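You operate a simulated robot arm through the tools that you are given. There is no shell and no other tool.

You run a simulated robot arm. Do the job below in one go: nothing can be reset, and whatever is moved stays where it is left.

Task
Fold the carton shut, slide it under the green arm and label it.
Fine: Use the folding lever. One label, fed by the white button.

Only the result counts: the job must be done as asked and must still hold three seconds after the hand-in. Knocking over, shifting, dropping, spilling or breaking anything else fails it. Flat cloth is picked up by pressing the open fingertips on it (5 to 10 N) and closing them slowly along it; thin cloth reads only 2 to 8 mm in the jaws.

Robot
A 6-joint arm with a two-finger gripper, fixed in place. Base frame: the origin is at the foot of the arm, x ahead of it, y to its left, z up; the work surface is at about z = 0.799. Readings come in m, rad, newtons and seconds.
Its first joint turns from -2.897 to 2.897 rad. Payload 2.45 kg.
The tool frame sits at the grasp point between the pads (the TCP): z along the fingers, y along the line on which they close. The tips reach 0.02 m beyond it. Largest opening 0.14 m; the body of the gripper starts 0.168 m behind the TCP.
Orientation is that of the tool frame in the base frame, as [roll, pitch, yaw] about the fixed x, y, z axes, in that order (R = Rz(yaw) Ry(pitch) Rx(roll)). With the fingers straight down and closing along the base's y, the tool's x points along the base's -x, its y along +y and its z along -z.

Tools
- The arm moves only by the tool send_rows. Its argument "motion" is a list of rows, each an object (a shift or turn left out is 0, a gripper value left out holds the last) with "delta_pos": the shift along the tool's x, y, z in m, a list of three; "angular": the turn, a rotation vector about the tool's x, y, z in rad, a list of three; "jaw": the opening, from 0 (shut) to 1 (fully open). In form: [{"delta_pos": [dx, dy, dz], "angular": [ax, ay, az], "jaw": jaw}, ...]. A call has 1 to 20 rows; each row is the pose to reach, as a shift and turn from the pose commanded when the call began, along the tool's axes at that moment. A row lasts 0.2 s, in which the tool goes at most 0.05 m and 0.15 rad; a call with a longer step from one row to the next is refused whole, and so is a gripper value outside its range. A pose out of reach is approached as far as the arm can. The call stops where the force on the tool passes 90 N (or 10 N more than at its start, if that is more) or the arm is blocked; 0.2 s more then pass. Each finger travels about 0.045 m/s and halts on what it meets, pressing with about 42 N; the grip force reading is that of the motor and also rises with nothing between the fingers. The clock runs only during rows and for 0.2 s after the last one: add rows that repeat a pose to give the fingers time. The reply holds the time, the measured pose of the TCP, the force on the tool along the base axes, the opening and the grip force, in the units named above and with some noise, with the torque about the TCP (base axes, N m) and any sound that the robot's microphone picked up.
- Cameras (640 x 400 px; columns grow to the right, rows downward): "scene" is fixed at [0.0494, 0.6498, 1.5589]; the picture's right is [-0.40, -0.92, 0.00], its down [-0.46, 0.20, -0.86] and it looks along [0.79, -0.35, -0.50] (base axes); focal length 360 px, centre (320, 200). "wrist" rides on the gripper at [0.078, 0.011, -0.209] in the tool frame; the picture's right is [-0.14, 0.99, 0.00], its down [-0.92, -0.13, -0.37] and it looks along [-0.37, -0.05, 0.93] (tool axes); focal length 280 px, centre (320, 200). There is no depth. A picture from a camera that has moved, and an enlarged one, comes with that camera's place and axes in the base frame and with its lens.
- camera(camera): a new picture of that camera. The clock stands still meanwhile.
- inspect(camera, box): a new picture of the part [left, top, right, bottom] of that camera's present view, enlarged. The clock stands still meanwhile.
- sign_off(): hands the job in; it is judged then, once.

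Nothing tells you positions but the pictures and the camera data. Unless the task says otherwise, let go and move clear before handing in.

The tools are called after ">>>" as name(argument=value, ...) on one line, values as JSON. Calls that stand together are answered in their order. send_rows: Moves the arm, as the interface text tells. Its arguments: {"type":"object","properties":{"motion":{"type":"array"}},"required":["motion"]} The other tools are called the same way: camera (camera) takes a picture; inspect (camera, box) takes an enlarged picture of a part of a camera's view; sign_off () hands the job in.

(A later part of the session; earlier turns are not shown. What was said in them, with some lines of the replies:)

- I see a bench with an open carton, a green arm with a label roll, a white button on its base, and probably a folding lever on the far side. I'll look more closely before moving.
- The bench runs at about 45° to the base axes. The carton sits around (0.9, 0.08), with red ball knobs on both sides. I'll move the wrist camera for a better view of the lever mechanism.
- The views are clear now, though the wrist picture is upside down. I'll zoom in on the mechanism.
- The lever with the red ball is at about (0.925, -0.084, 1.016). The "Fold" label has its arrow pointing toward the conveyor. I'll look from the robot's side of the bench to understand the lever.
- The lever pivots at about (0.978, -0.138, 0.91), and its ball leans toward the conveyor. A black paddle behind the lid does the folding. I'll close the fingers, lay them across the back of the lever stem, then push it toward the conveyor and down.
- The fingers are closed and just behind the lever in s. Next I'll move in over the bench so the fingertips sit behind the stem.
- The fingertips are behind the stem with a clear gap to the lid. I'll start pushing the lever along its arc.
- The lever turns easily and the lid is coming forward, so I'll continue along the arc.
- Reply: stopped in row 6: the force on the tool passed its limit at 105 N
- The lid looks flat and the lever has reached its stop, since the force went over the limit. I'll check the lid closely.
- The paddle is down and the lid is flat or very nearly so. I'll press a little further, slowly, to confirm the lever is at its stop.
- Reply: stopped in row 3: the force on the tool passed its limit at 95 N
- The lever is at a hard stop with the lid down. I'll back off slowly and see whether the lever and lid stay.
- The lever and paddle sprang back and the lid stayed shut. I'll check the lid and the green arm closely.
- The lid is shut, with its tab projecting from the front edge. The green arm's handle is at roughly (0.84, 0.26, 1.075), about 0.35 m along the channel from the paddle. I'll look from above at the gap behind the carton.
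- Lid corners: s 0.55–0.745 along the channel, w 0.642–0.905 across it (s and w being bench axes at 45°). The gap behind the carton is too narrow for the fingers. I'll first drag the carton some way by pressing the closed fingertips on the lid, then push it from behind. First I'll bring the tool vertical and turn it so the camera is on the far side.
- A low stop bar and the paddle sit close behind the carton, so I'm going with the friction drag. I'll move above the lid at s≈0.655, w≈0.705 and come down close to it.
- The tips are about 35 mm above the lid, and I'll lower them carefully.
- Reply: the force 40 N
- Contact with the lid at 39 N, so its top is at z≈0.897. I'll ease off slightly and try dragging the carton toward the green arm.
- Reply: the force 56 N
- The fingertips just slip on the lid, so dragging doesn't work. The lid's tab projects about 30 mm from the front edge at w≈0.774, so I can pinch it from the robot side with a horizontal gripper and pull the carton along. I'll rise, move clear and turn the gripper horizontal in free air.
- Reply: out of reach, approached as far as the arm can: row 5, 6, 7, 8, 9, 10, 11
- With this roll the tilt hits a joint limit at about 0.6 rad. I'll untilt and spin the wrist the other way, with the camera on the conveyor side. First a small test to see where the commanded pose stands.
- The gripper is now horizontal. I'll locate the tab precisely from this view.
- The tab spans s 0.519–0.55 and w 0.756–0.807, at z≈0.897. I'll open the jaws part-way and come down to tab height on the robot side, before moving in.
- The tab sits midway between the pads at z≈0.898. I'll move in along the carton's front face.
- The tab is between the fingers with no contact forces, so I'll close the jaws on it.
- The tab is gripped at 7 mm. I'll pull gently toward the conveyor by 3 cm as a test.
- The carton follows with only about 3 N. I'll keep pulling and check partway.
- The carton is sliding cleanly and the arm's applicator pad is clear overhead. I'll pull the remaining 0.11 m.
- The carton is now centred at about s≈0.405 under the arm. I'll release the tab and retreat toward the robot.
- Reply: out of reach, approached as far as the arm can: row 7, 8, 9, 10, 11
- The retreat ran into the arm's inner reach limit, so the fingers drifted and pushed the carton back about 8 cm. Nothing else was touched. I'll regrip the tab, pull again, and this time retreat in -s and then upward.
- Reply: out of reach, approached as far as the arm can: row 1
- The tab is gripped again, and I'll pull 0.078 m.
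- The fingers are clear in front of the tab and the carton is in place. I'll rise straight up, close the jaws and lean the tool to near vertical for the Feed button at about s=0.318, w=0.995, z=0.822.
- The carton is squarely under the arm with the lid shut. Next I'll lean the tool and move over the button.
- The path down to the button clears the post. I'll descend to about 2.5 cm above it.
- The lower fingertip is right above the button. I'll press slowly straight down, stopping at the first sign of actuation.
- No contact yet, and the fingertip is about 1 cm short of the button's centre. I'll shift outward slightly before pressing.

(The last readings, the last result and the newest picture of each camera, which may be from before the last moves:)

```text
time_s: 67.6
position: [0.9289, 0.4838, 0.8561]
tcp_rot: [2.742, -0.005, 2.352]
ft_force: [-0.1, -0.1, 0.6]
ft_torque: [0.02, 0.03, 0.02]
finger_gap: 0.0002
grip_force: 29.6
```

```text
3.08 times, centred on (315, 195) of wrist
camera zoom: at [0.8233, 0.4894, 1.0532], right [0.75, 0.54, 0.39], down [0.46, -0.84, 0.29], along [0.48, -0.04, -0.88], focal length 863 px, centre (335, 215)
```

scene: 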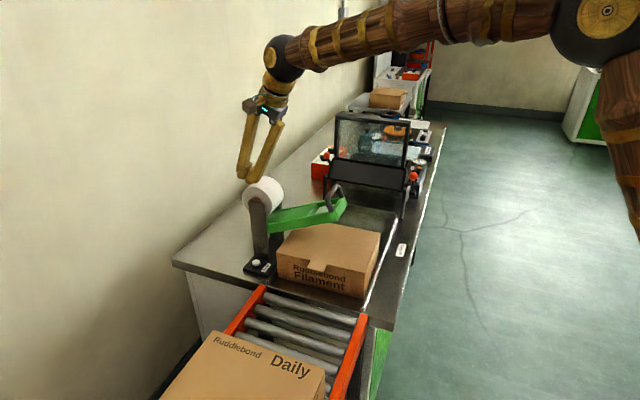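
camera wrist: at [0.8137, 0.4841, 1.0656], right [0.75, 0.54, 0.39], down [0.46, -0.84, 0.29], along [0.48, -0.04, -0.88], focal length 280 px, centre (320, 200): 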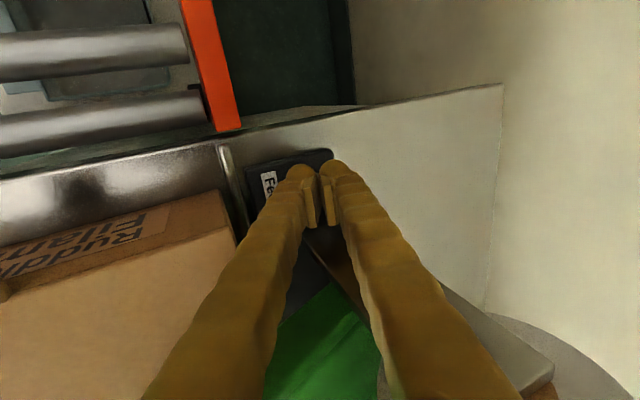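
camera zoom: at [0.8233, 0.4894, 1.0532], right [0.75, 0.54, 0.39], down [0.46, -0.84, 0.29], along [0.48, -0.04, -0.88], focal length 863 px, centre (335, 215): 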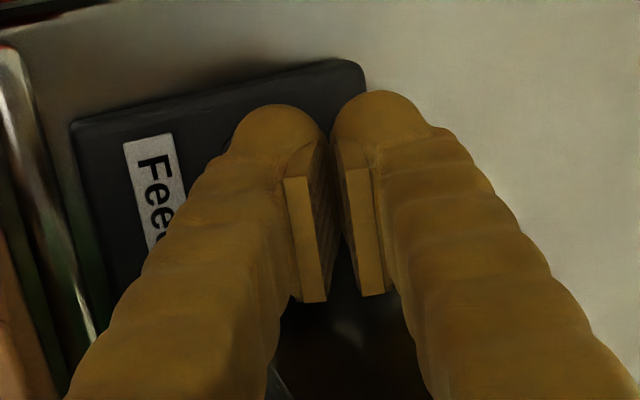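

The fingertip is now centred over the button, so I'll press down in small steps.

>>> send_rows(motion=[{"delta_pos": [0, -0.0006, 0.0014]}, {"delta_pos": [0, -0.0012, 0.0028]}, {"delta_pos": [0, -0.0017, 0.0041]}, {"delta_pos": [0, -0.0023, 0.0055]}, {"delta_pos": [0, -0.0029, 0.0069]}])

```text
time_s: 68.8
position: [0.9291, 0.4854, 0.8487]
tcp_rot: [2.741, -0.001, 2.352]
ft_force: [0.0, 1.3, 2.6]
ft_torque: [0.01, 0.02, 0.03]
finger_gap: 0.0
grip_force: 28.9
heard: click
```

I heard a click, so the button has actuated once. I'll lift off immediately and check the applicator.

>>> send_rows(motion=[{"delta_pos": [0, 0.0078, -0.0184]}, {"delta_pos": [0, 0.0194, -0.0461]}, {"delta_pos": [0, 0.0349, -0.0829]}, {"delta_pos": [0, 0.0504, -0.1198]}, {"delta_pos": [0, 0.0698, -0.1659]}, {"delta_pos": [0, 0.0892, -0.212]}, {"delta_pos": [0, 0.1048, -0.2488]}])

>>> camera(camera="wrist")

>>> inspect(camera="scene", box=[210, 150, 390, 290])

```text
time_s: 70.4
position: [0.9296, 0.4848, 1.1193]
tcp_rot: [2.743, -0.003, 2.35]
ft_force: [0.4, -0.3, -0.2]
ft_torque: [0.0, 0.02, -0.01]
finger_gap: 0.0002
grip_force: 30.0
```

```text
taken
camera wrist: at [0.8231, 0.4902, 1.3143], right [0.75, 0.54, 0.38], down [0.46, -0.84, 0.29], along [0.48, -0.04, -0.88], focal length 280 px, centre (320, 200)
```

wrist: 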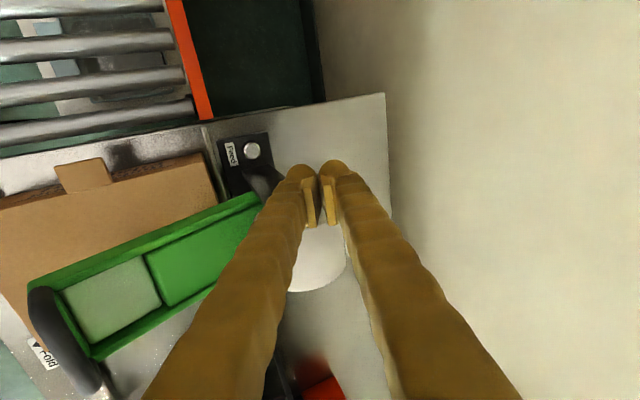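

```text
2.86 times, centred on (300, 220) of scene
camera zoom: at [0.0494, 0.6498, 1.5589], right [-0.4, -0.92, 0.0], down [-0.46, 0.2, -0.86], along [0.79, -0.35, -0.5], focal length 1029 px, centre (377, 143)
```

zoom: 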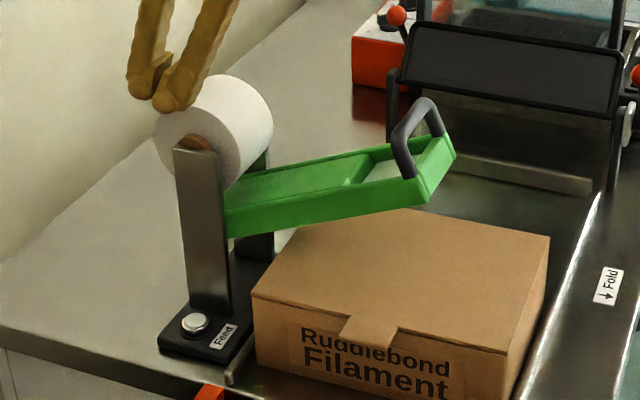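

The button has come back up and the arm looks the same from above. I'll look at the underside of the arm from the robot side to confirm a label is on the pad before pressing it down.

>>> send_rows(motion=[{"delta_pos": [0.02, 0.0155, -0.0369]}, {"delta_pos": [0.035, -0.02, -0.052]}, {"delta_pos": [0.035, -0.06, -0.069]}, {"delta_pos": [0.035, -0.1, -0.086]}, {"delta_pos": [0.035, -0.14, -0.102]}, {"delta_pos": [0.035, -0.18, -0.119]}, {"delta_pos": [0.035, -0.22, -0.136]}, {"delta_pos": [0.035, -0.26, -0.153]}, {"delta_pos": [0.035, -0.3, -0.17]}, {"delta_pos": [0.035, -0.3255, -0.1805]}])

>>> send_rows(motion=[{"angular": [-0.13, 0, 0]}, {"angular": [-0.26, 0, 0]}, {"angular": [-0.39, 0, 0]}, {"angular": [-0.52, 0, 0]}, {"angular": [-0.65, 0, 0]}, {"angular": [-0.78, 0, 0]}, {"angular": [-0.91, 0, 0]}, {"angular": [-1.04, 0, 0]}, {"angular": [-1.17, 0, 0]}])

```text
time_s: 72.6
position: [0.6409, 0.2468, 1.1592]
tcp_rot: [2.742, -0.002, 2.351]
ft_force: [0.3, -0.8, -0.3]
ft_torque: [0.03, 0.02, -0.03]
finger_gap: 0.0
grip_force: 29.2
```

```text
time_s: 74.6
position: [0.6587, 0.2471, 1.1682]
tcp_rot: [1.571, -0.002, 2.35]
ft_force: [0.1, 0.0, -0.5]
ft_torque: [-0.01, 0.01, -0.04]
finger_gap: 0.0001
grip_force: 28.9
out of reach, approached as far as the arm can: row 9
```

>>> send_rows(motion=[{"delta_pos": [-0.03, 0, 0.005]}, {"delta_pos": [-0.065, 0, 0.01]}, {"delta_pos": [-0.1, 0, 0.012]}, {"delta_pos": [-0.129, 0, 0.012]}, {"delta_pos": [-0.129, -0.04, 0.012]}, {"delta_pos": [-0.129, -0.08, 0.012]}, {"delta_pos": [-0.129, -0.12, 0.012]}, {"delta_pos": [-0.129, -0.16, 0.012]}, {"delta_pos": [-0.129, -0.198, 0.012]}])

>>> camera(camera="wrist")

>>> camera(camera="scene")

```text
time_s: 76.6
position: [0.7602, 0.1621, 0.9668]
tcp_rot: [1.571, -0.002, 2.353]
ft_force: [-0.6, -0.8, 0.1]
ft_torque: [0.01, -0.01, 0.0]
finger_gap: 0.0
grip_force: 29.1
```

```text
taken
camera wrist: at [0.5555, 0.0709, 0.9768], right [0.1, -0.1, 0.99], down [0.39, -0.91, -0.13], along [0.92, 0.39, -0.05], focal length 280 px, centre (320, 200)
```

wrist: 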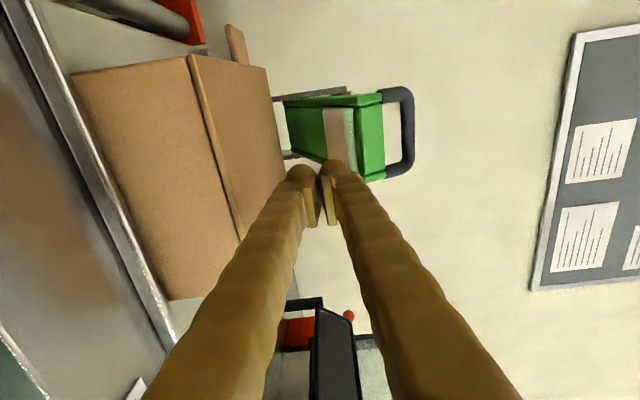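

```text
taken
```

scene: 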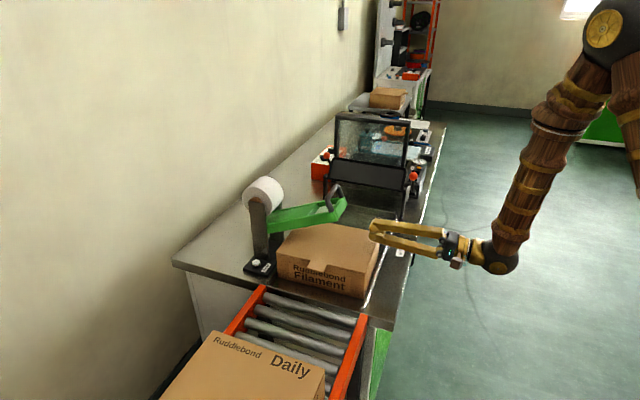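

>>> inspect(camera="wrist", box=[260, 70, 430, 200])

>>> inspect(camera="wrist", box=[60, 10, 320, 310])

```text
3.08 times, centred on (345, 135) of wrist
camera zoom: at [0.5555, 0.0709, 0.9768], right [0.1, -0.1, 0.99], down [0.39, -0.91, -0.13], along [0.92, 0.39, -0.05], focal length 863 px, centre (243, 400)
```

zoom: 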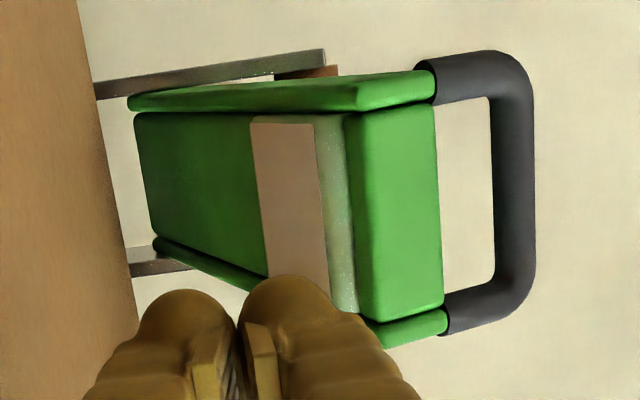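

```text
1.33 times, centred on (190, 160) of wrist
camera zoom: at [0.5555, 0.0709, 0.9768], right [0.1, -0.1, 0.99], down [0.39, -0.91, -0.13], along [0.92, 0.39, -0.05], focal length 374 px, centre (493, 253)
```

zoom: 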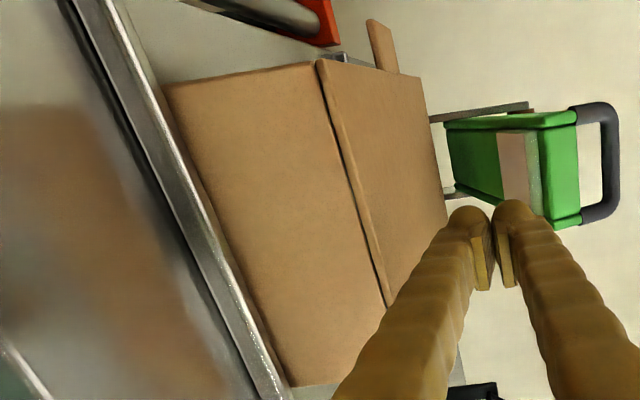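

A fed label is now on the pad's underside. Next I'll bring the tool vertical above the black handle at about s=0.411, w=0.776, top z≈1.085, and press the arm down onto the lid.

>>> send_rows(motion=[{"delta_pos": [0, 0.04, 0]}, {"delta_pos": [0, 0.085, 0]}, {"delta_pos": [0, 0.13, 0]}, {"delta_pos": [0, 0.175, 0]}, {"delta_pos": [0, 0.22, 0]}, {"delta_pos": [0, 0.25, 0]}])

>>> send_rows(motion=[{"angular": [0.131, 0, 0]}, {"angular": [0.262, 0, 0]}, {"angular": [0.393, 0, 0]}, {"angular": [0.524, 0, 0]}, {"angular": [0.655, 0, 0]}, {"angular": [0.785, 0, 0]}, {"angular": [0.916, 0, 0]}, {"angular": [1.047, 0, 0]}, {"angular": [1.178, 0, 0]}, {"angular": [1.309, 0, 0]}, {"angular": [1.44, 0, 0]}, {"angular": [1.5708, 0, 0.003]}])

>>> camera(camera="wrist")

```text
time_s: 78.0
position: [0.7564, 0.1639, 1.2169]
tcp_rot: [1.573, -0.003, 2.353]
ft_force: [-0.4, -0.7, 0.2]
ft_torque: [0.02, -0.02, -0.07]
finger_gap: 0.0
grip_force: 29.2
```

```text
time_s: 80.6
position: [0.7569, 0.165, 1.219]
tcp_rot: [-3.141, -0.003, 2.348]
ft_force: [-0.6, 0.0, 1.1]
ft_torque: [0.03, -0.06, -0.01]
finger_gap: 0.0001
grip_force: 29.6
```

```text
taken
camera wrist: at [0.7098, 0.2287, 1.4286], right [0.8, 0.6, 0.0], down [0.56, -0.75, 0.37], along [0.22, -0.29, -0.93], focal length 280 px, centre (320, 200)
```

wrist: 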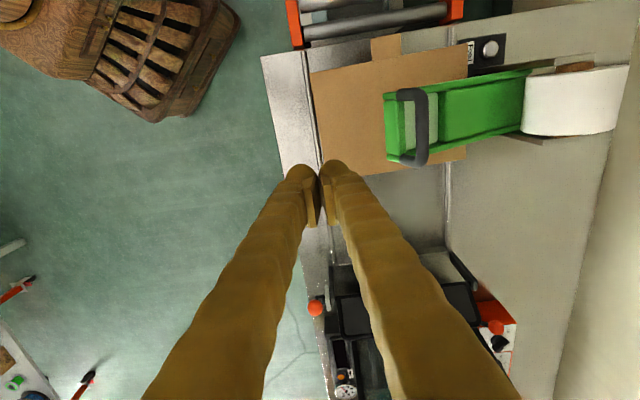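

>>> inspect(camera="wrist", box=[350, 50, 550, 190])

```text
2.86 times, centred on (450, 120) of wrist
camera zoom: at [0.7098, 0.2287, 1.4286], right [0.8, 0.6, 0.0], down [0.56, -0.75, 0.37], along [0.22, -0.29, -0.93], focal length 801 px, centre (-51, 429)
```

zoom: 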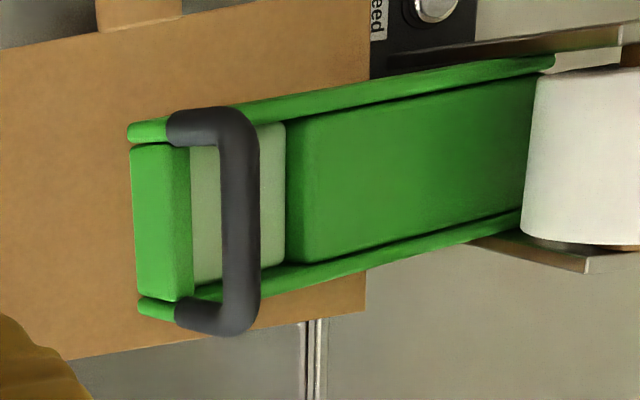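

Handle bar centre: s≈0.405, w≈0.781. I'll move over it and come down to just above.

>>> send_rows(motion=[{"delta_pos": [0.005, 0.035, 0]}, {"delta_pos": [0.01, 0.075, 0]}, {"delta_pos": [0.0145, 0.11, 0]}, {"delta_pos": [0.0145, 0.129, 0]}, {"delta_pos": [0.0145, 0.129, 0.035]}, {"delta_pos": [0.0145, 0.129, 0.07]}, {"delta_pos": [0.0145, 0.129, 0.094]}])

>>> camera(camera="wrist")

>>> inspect(camera="scene", box=[230, 140, 410, 290])

```text
time_s: 82.2
position: [0.8402, 0.2661, 1.1264]
tcp_rot: [-3.141, -0.003, 2.35]
ft_force: [-0.8, 0.2, 0.3]
ft_torque: [0.0, -0.05, 0.01]
finger_gap: 0.0001
grip_force: 29.4
```

```text
taken
camera wrist: at [0.7935, 0.3288, 1.3349], right [0.8, 0.6, 0.0], down [0.56, -0.75, 0.36], along [0.22, -0.29, -0.93], focal length 280 px, centre (320, 200)
```

wrist: 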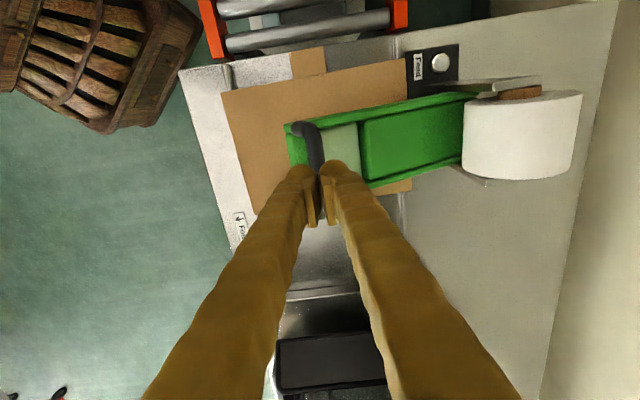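

```text
2.67 times, centred on (320, 215) of scene
camera zoom: at [0.0494, 0.6498, 1.5589], right [-0.4, -0.92, 0.0], down [-0.46, 0.2, -0.86], along [0.79, -0.35, -0.5], focal length 961 px, centre (320, 160)
```

zoom: 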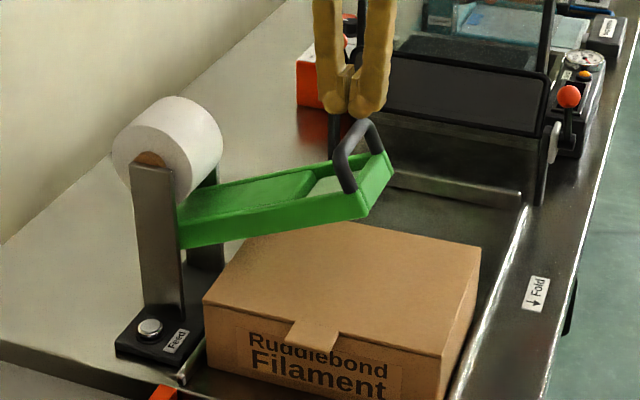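

The bar lines up with the groove between the fingertips. I'll lower gently to contact.

>>> send_rows(motion=[{"delta_pos": [0, -0.001, 0.008]}, {"delta_pos": [0, -0.002, 0.014]}, {"delta_pos": [0, -0.003, 0.019]}, {"delta_pos": [0, -0.004, 0.024]}, {"delta_pos": [0, -0.006, 0.029]}])

>>> inspect(camera="scene", box=[230, 140, 410, 290])

```text
time_s: 83.4
position: [0.835, 0.2622, 1.0974]
tcp_rot: [3.141, -0.002, 2.348]
ft_force: [0.4, -0.5, 0.8]
ft_torque: [0.07, 0.02, -0.01]
finger_gap: 0.0001
grip_force: 29.5
```

```text
2.67 times, centred on (320, 215) of scene
camera zoom: at [0.0494, 0.6498, 1.5589], right [-0.4, -0.92, 0.0], down [-0.46, 0.2, -0.86], along [0.79, -0.35, -0.5], focal length 961 px, centre (320, 160)
```

zoom: 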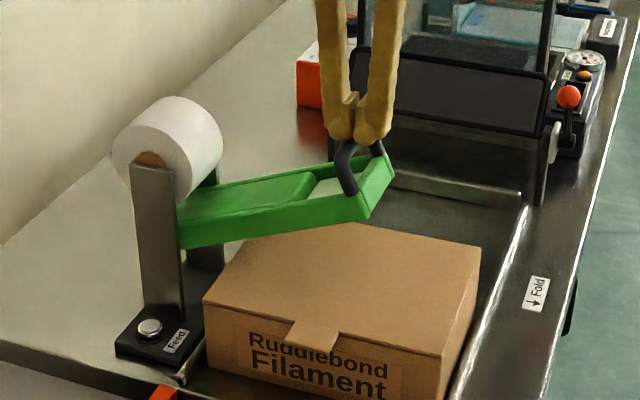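

The fingertips are just at the handle. I'll press the arm down along its arc.

>>> send_rows(motion=[{"delta_pos": [0, -0.003, 0.007]}, {"delta_pos": [0, -0.007, 0.014]}, {"delta_pos": [0, -0.01, 0.02]}, {"delta_pos": [0, -0.013, 0.026]}, {"delta_pos": [0, -0.015, 0.032]}, {"delta_pos": [0, -0.018, 0.038]}])

>>> inspect(camera="scene", box=[230, 140, 410, 290])

>>> camera(camera="wrist")

```text
time_s: 84.8
position: [0.8223, 0.2509, 1.06]
tcp_rot: [3.14, -0.005, 2.349]
ft_force: [0.3, 0.5, 1.5]
ft_torque: [0.02, 0.02, 0.01]
finger_gap: 0.0002
grip_force: 29.4
```

```text
2.67 times, centred on (320, 215) of scene
camera zoom: at [0.0494, 0.6498, 1.5589], right [-0.4, -0.92, 0.0], down [-0.46, 0.2, -0.86], along [0.79, -0.35, -0.5], focal length 961 px, centre (320, 160)
```

zoom: 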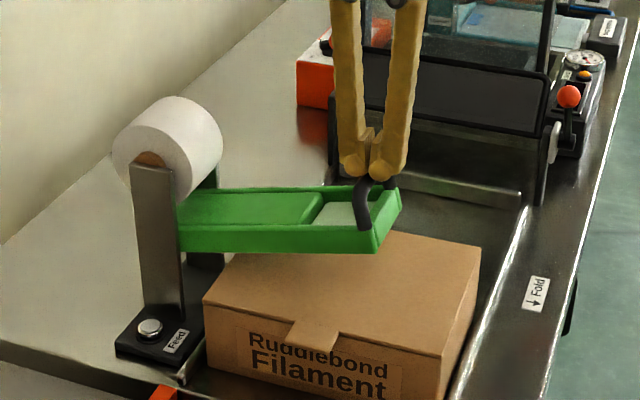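

```text
taken
camera wrist: at [0.7746, 0.3134, 1.2681], right [0.8, 0.6, 0.0], down [0.56, -0.75, 0.36], along [0.22, -0.29, -0.93], focal length 280 px, centre (320, 200)
```

wrist: 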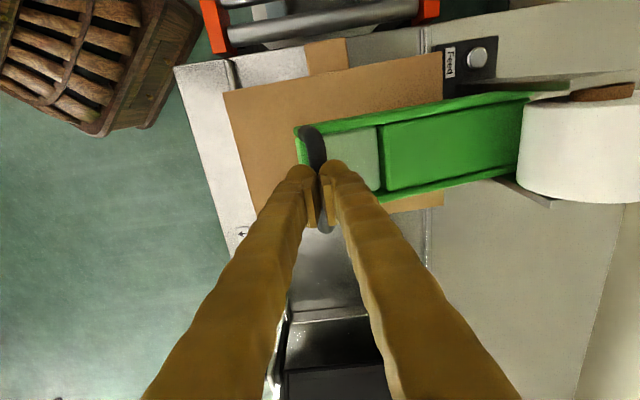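

The arm follows smoothly, so I'll continue down until the pad meets the lid.

>>> send_rows(motion=[{"delta_pos": [0, -0.003, 0.007]}, {"delta_pos": [0, -0.006, 0.014]}, {"delta_pos": [0, -0.009, 0.021]}, {"delta_pos": [0, -0.011, 0.028]}, {"delta_pos": [0, -0.013, 0.034]}])

>>> inspect(camera="scene", box=[230, 140, 410, 290])

```text
time_s: 86.0
position: [0.8125, 0.2408, 1.0252]
tcp_rot: [-3.139, -0.004, 2.35]
ft_force: [0.6, 0.7, 2.8]
ft_torque: [0.02, 0.0, -0.06]
finger_gap: 0.0
grip_force: 30.2
```

```text
2.67 times, centred on (320, 215) of scene
camera zoom: at [0.0494, 0.6498, 1.5589], right [-0.4, -0.92, 0.0], down [-0.46, 0.2, -0.86], along [0.79, -0.35, -0.5], focal length 961 px, centre (320, 160)
```

zoom: 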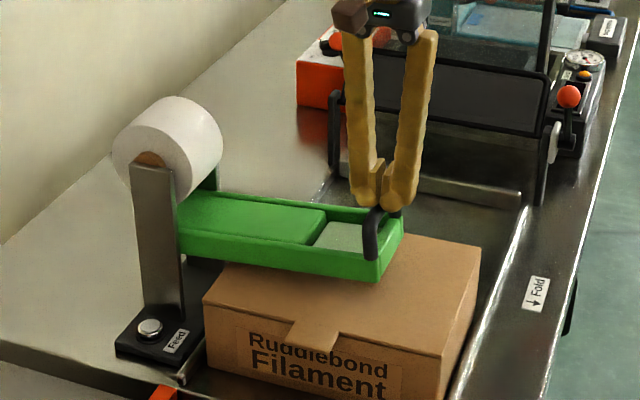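

>>> send_rows(motion=[{"delta_pos": [0, -0.001, 0.004]}, {"delta_pos": [0, -0.002, 0.008]}, {"delta_pos": [0, -0.003, 0.012]}, {"delta_pos": [0, -0.004, 0.016]}, {"delta_pos": [0, -0.004, 0.02]}])

>>> inspect(camera="scene", box=[230, 140, 410, 290])

```text
time_s: 87.2
position: [0.8088, 0.2386, 1.0039]
tcp_rot: [-3.141, -0.006, 2.35]
ft_force: [-0.6, 0.4, 2.8]
ft_torque: [0.02, -0.03, -0.04]
finger_gap: 0.0001
grip_force: 29.0
```

```text
2.67 times, centred on (320, 215) of scene
camera zoom: at [0.0494, 0.6498, 1.5589], right [-0.4, -0.92, 0.0], down [-0.46, 0.2, -0.86], along [0.79, -0.35, -0.5], focal length 961 px, centre (320, 160)
```

zoom: 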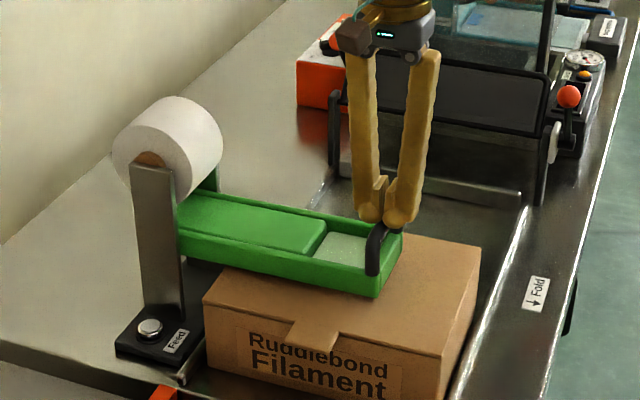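

>>> send_rows(motion=[{"delta_pos": [0, 0, 0.002]}, {"delta_pos": [0, 0, 0.004]}, {"delta_pos": [0, 0, 0.006]}, {"delta_pos": [0, 0, 0.008]}])

>>> inspect(camera="scene", box=[230, 140, 410, 290])

```text
time_s: 88.2
position: [0.8084, 0.2381, 0.9984]
tcp_rot: [3.141, -0.003, 2.349]
ft_force: [-1.4, 0.0, 3.0]
ft_torque: [-0.02, 0.1, -0.01]
finger_gap: 0.0
grip_force: 29.9
```

```text
2.67 times, centred on (320, 215) of scene
camera zoom: at [0.0494, 0.6498, 1.5589], right [-0.4, -0.92, 0.0], down [-0.46, 0.2, -0.86], along [0.79, -0.35, -0.5], focal length 961 px, centre (320, 160)
```

zoom: 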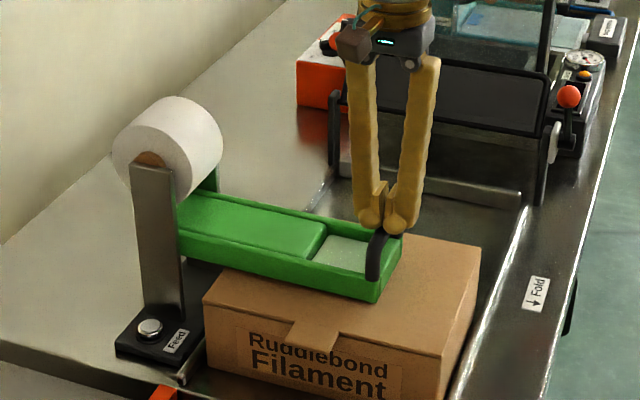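

>>> send_rows(motion=[{"delta_pos": [0, 0, 0.002]}, {"delta_pos": [0, 0, 0.004]}, {"delta_pos": [0, 0, 0.006]}, {"delta_pos": [0, 0, 0.008]}])

>>> inspect(camera="scene", box=[280, 190, 390, 270])

```text
time_s: 89.3
position: [0.8097, 0.2384, 0.9959]
tcp_rot: [3.137, -0.001, 2.349]
ft_force: [-16.9, -7.3, 31.8]
ft_torque: [-0.02, 0.64, 0.3]
finger_gap: 0.0062
grip_force: 29.3
stopped in row 4: the force on the tool passed its limit at 94 N (the readings are from after the stop); the commanded pose is now the measured one
```

```text
5.00 times, centred on (335, 230) of scene
camera zoom: at [0.0494, 0.6498, 1.5589], right [-0.4, -0.92, 0.0], down [-0.46, 0.2, -0.86], along [0.79, -0.35, -0.5], focal length 1801 px, centre (245, 50)
```

zoom: 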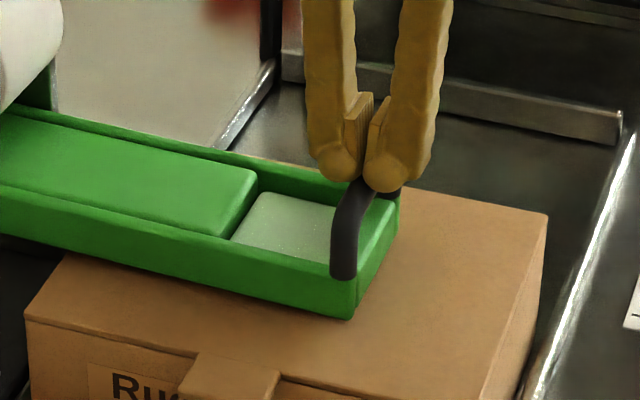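

The pad is pressed firmly onto the lid at over 30 N. I'll hold briefly, then rise back along the arc.

>>> send_rows(motion=[{"delta_pos": [0, 0, 0]}, {"delta_pos": [0, 0, 0]}, {"delta_pos": [0, 0, 0]}, {"delta_pos": [0, 0.001, -0.008]}, {"delta_pos": [0, 0.003, -0.02]}, {"delta_pos": [0, 0.008, -0.035]}, {"delta_pos": [0, 0.014, -0.05]}, {"delta_pos": [0, 0.02, -0.065]}, {"delta_pos": [0, 0.027, -0.08]}, {"delta_pos": [0, 0.034, -0.095]}, {"delta_pos": [0, 0.04, -0.11]}, {"delta_pos": [0, 0.04, -0.14]}])

>>> inspect(camera="scene", box=[230, 140, 410, 290])

>>> camera(camera="wrist")

```text
time_s: 91.9
position: [0.8398, 0.2672, 1.1342]
tcp_rot: [3.139, -0.002, 2.349]
ft_force: [-0.2, 0.1, 0.2]
ft_torque: [-0.01, 0.02, -0.01]
finger_gap: 0.0
grip_force: 29.2
```

```text
2.67 times, centred on (320, 215) of scene
camera zoom: at [0.0494, 0.6498, 1.5589], right [-0.4, -0.92, 0.0], down [-0.46, 0.2, -0.86], along [0.79, -0.35, -0.5], focal length 961 px, centre (320, 160)
```

zoom: 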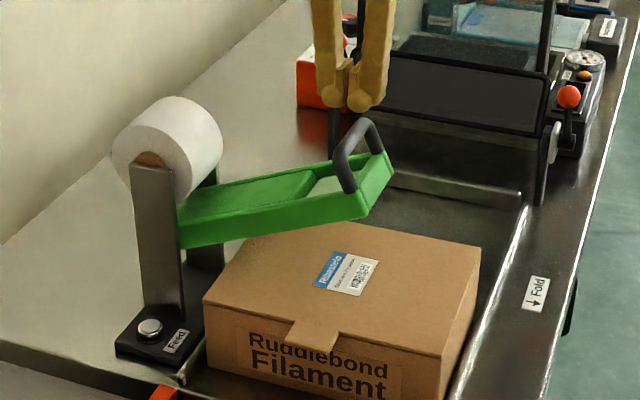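

```text
taken
camera wrist: at [0.7911, 0.3307, 1.343], right [0.8, 0.6, 0.0], down [0.55, -0.75, 0.37], along [0.22, -0.29, -0.93], focal length 280 px, centre (320, 200)
```

wrist: 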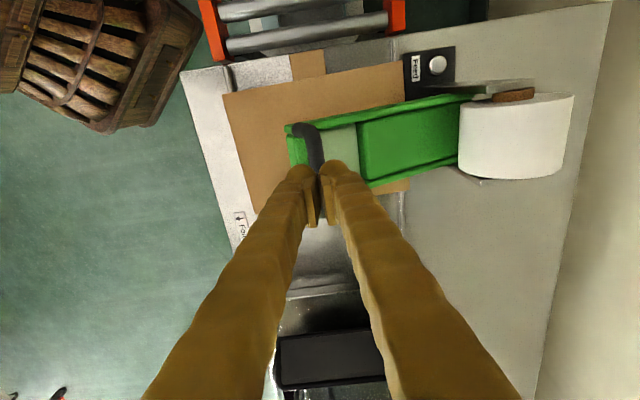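

A label is on the lid and the arm has sprung back up. I'll move the gripper clear and do a final check.

>>> send_rows(motion=[{"delta_pos": [0, 0, -0.04]}, {"delta_pos": [0, 0, -0.085]}, {"delta_pos": [0, -0.02, -0.13]}, {"delta_pos": [0, -0.06, -0.15]}, {"delta_pos": [0, -0.1, -0.16]}, {"delta_pos": [0, -0.14, -0.16]}])

>>> camera(camera="scene")

>>> inspect(camera="scene", box=[260, 190, 400, 300])

>>> camera(camera="wrist")

```text
time_s: 93.3
position: [0.7393, 0.1674, 1.2932]
tcp_rot: [3.139, -0.002, 2.348]
ft_force: [-0.3, 0.1, -0.5]
ft_torque: [0.0, 0.08, -0.03]
finger_gap: 0.0
grip_force: 29.3
```

```text
taken
```

scene: 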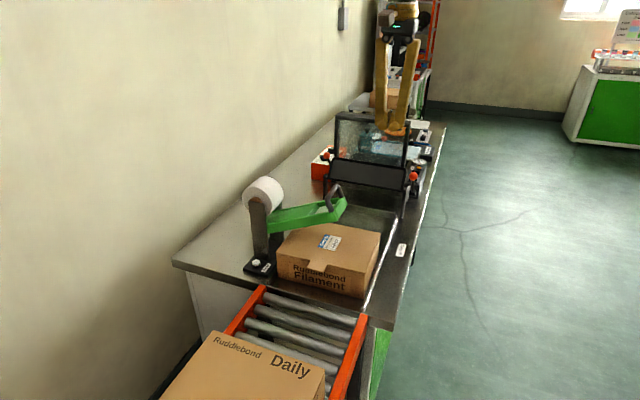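

```text
3.64 times, centred on (330, 245) of scene
camera zoom: at [0.0494, 0.6498, 1.5589], right [-0.4, -0.92, 0.0], down [-0.46, 0.2, -0.86], along [0.79, -0.35, -0.5], focal length 1310 px, centre (284, 36)
```

zoom: 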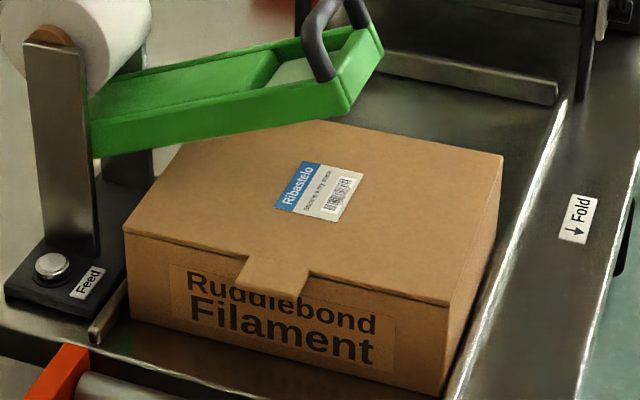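

```text
taken
camera wrist: at [0.6915, 0.2298, 1.5011], right [0.8, 0.6, 0.0], down [0.56, -0.75, 0.37], along [0.22, -0.29, -0.93], focal length 280 px, centre (320, 200)
```

wrist: 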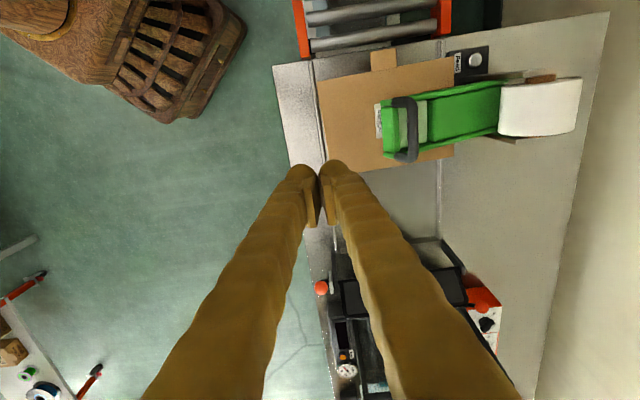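

The lid is folded shut, the carton is under the green arm, and one label sits flat near the centre of the lid. The lever and the arm are back at rest, nothing else looks disturbed, and the gripper is clear. I'm handing in.

>>> sign_off()

```text
The job is handed in.
```

The carton is folded shut, sitting under the green arm, with one label flat near the centre of its lid. I've handed the job in, and no verdict came back.

- **Folding:** I pushed the folding lever to its stop and the lid closed. The lever sprang back when I let go, and the lid stayed shut.
- **Sliding:** Dragging the carton by pressing on the lid didn't work, so I pulled it along by the lid's front tab. On the first retreat the gripper hit its reach limit and pushed the carton back about 8 cm, so I regripped the tab and pulled it into place again.
- **Labelling:** I pressed the white button once and heard one click. I then pressed the green arm down onto the lid until the force went past 90 N. The label stayed on the lid and the arm came back up.

In the last pictures nothing else looked moved, and the gripper was clear of the bench.
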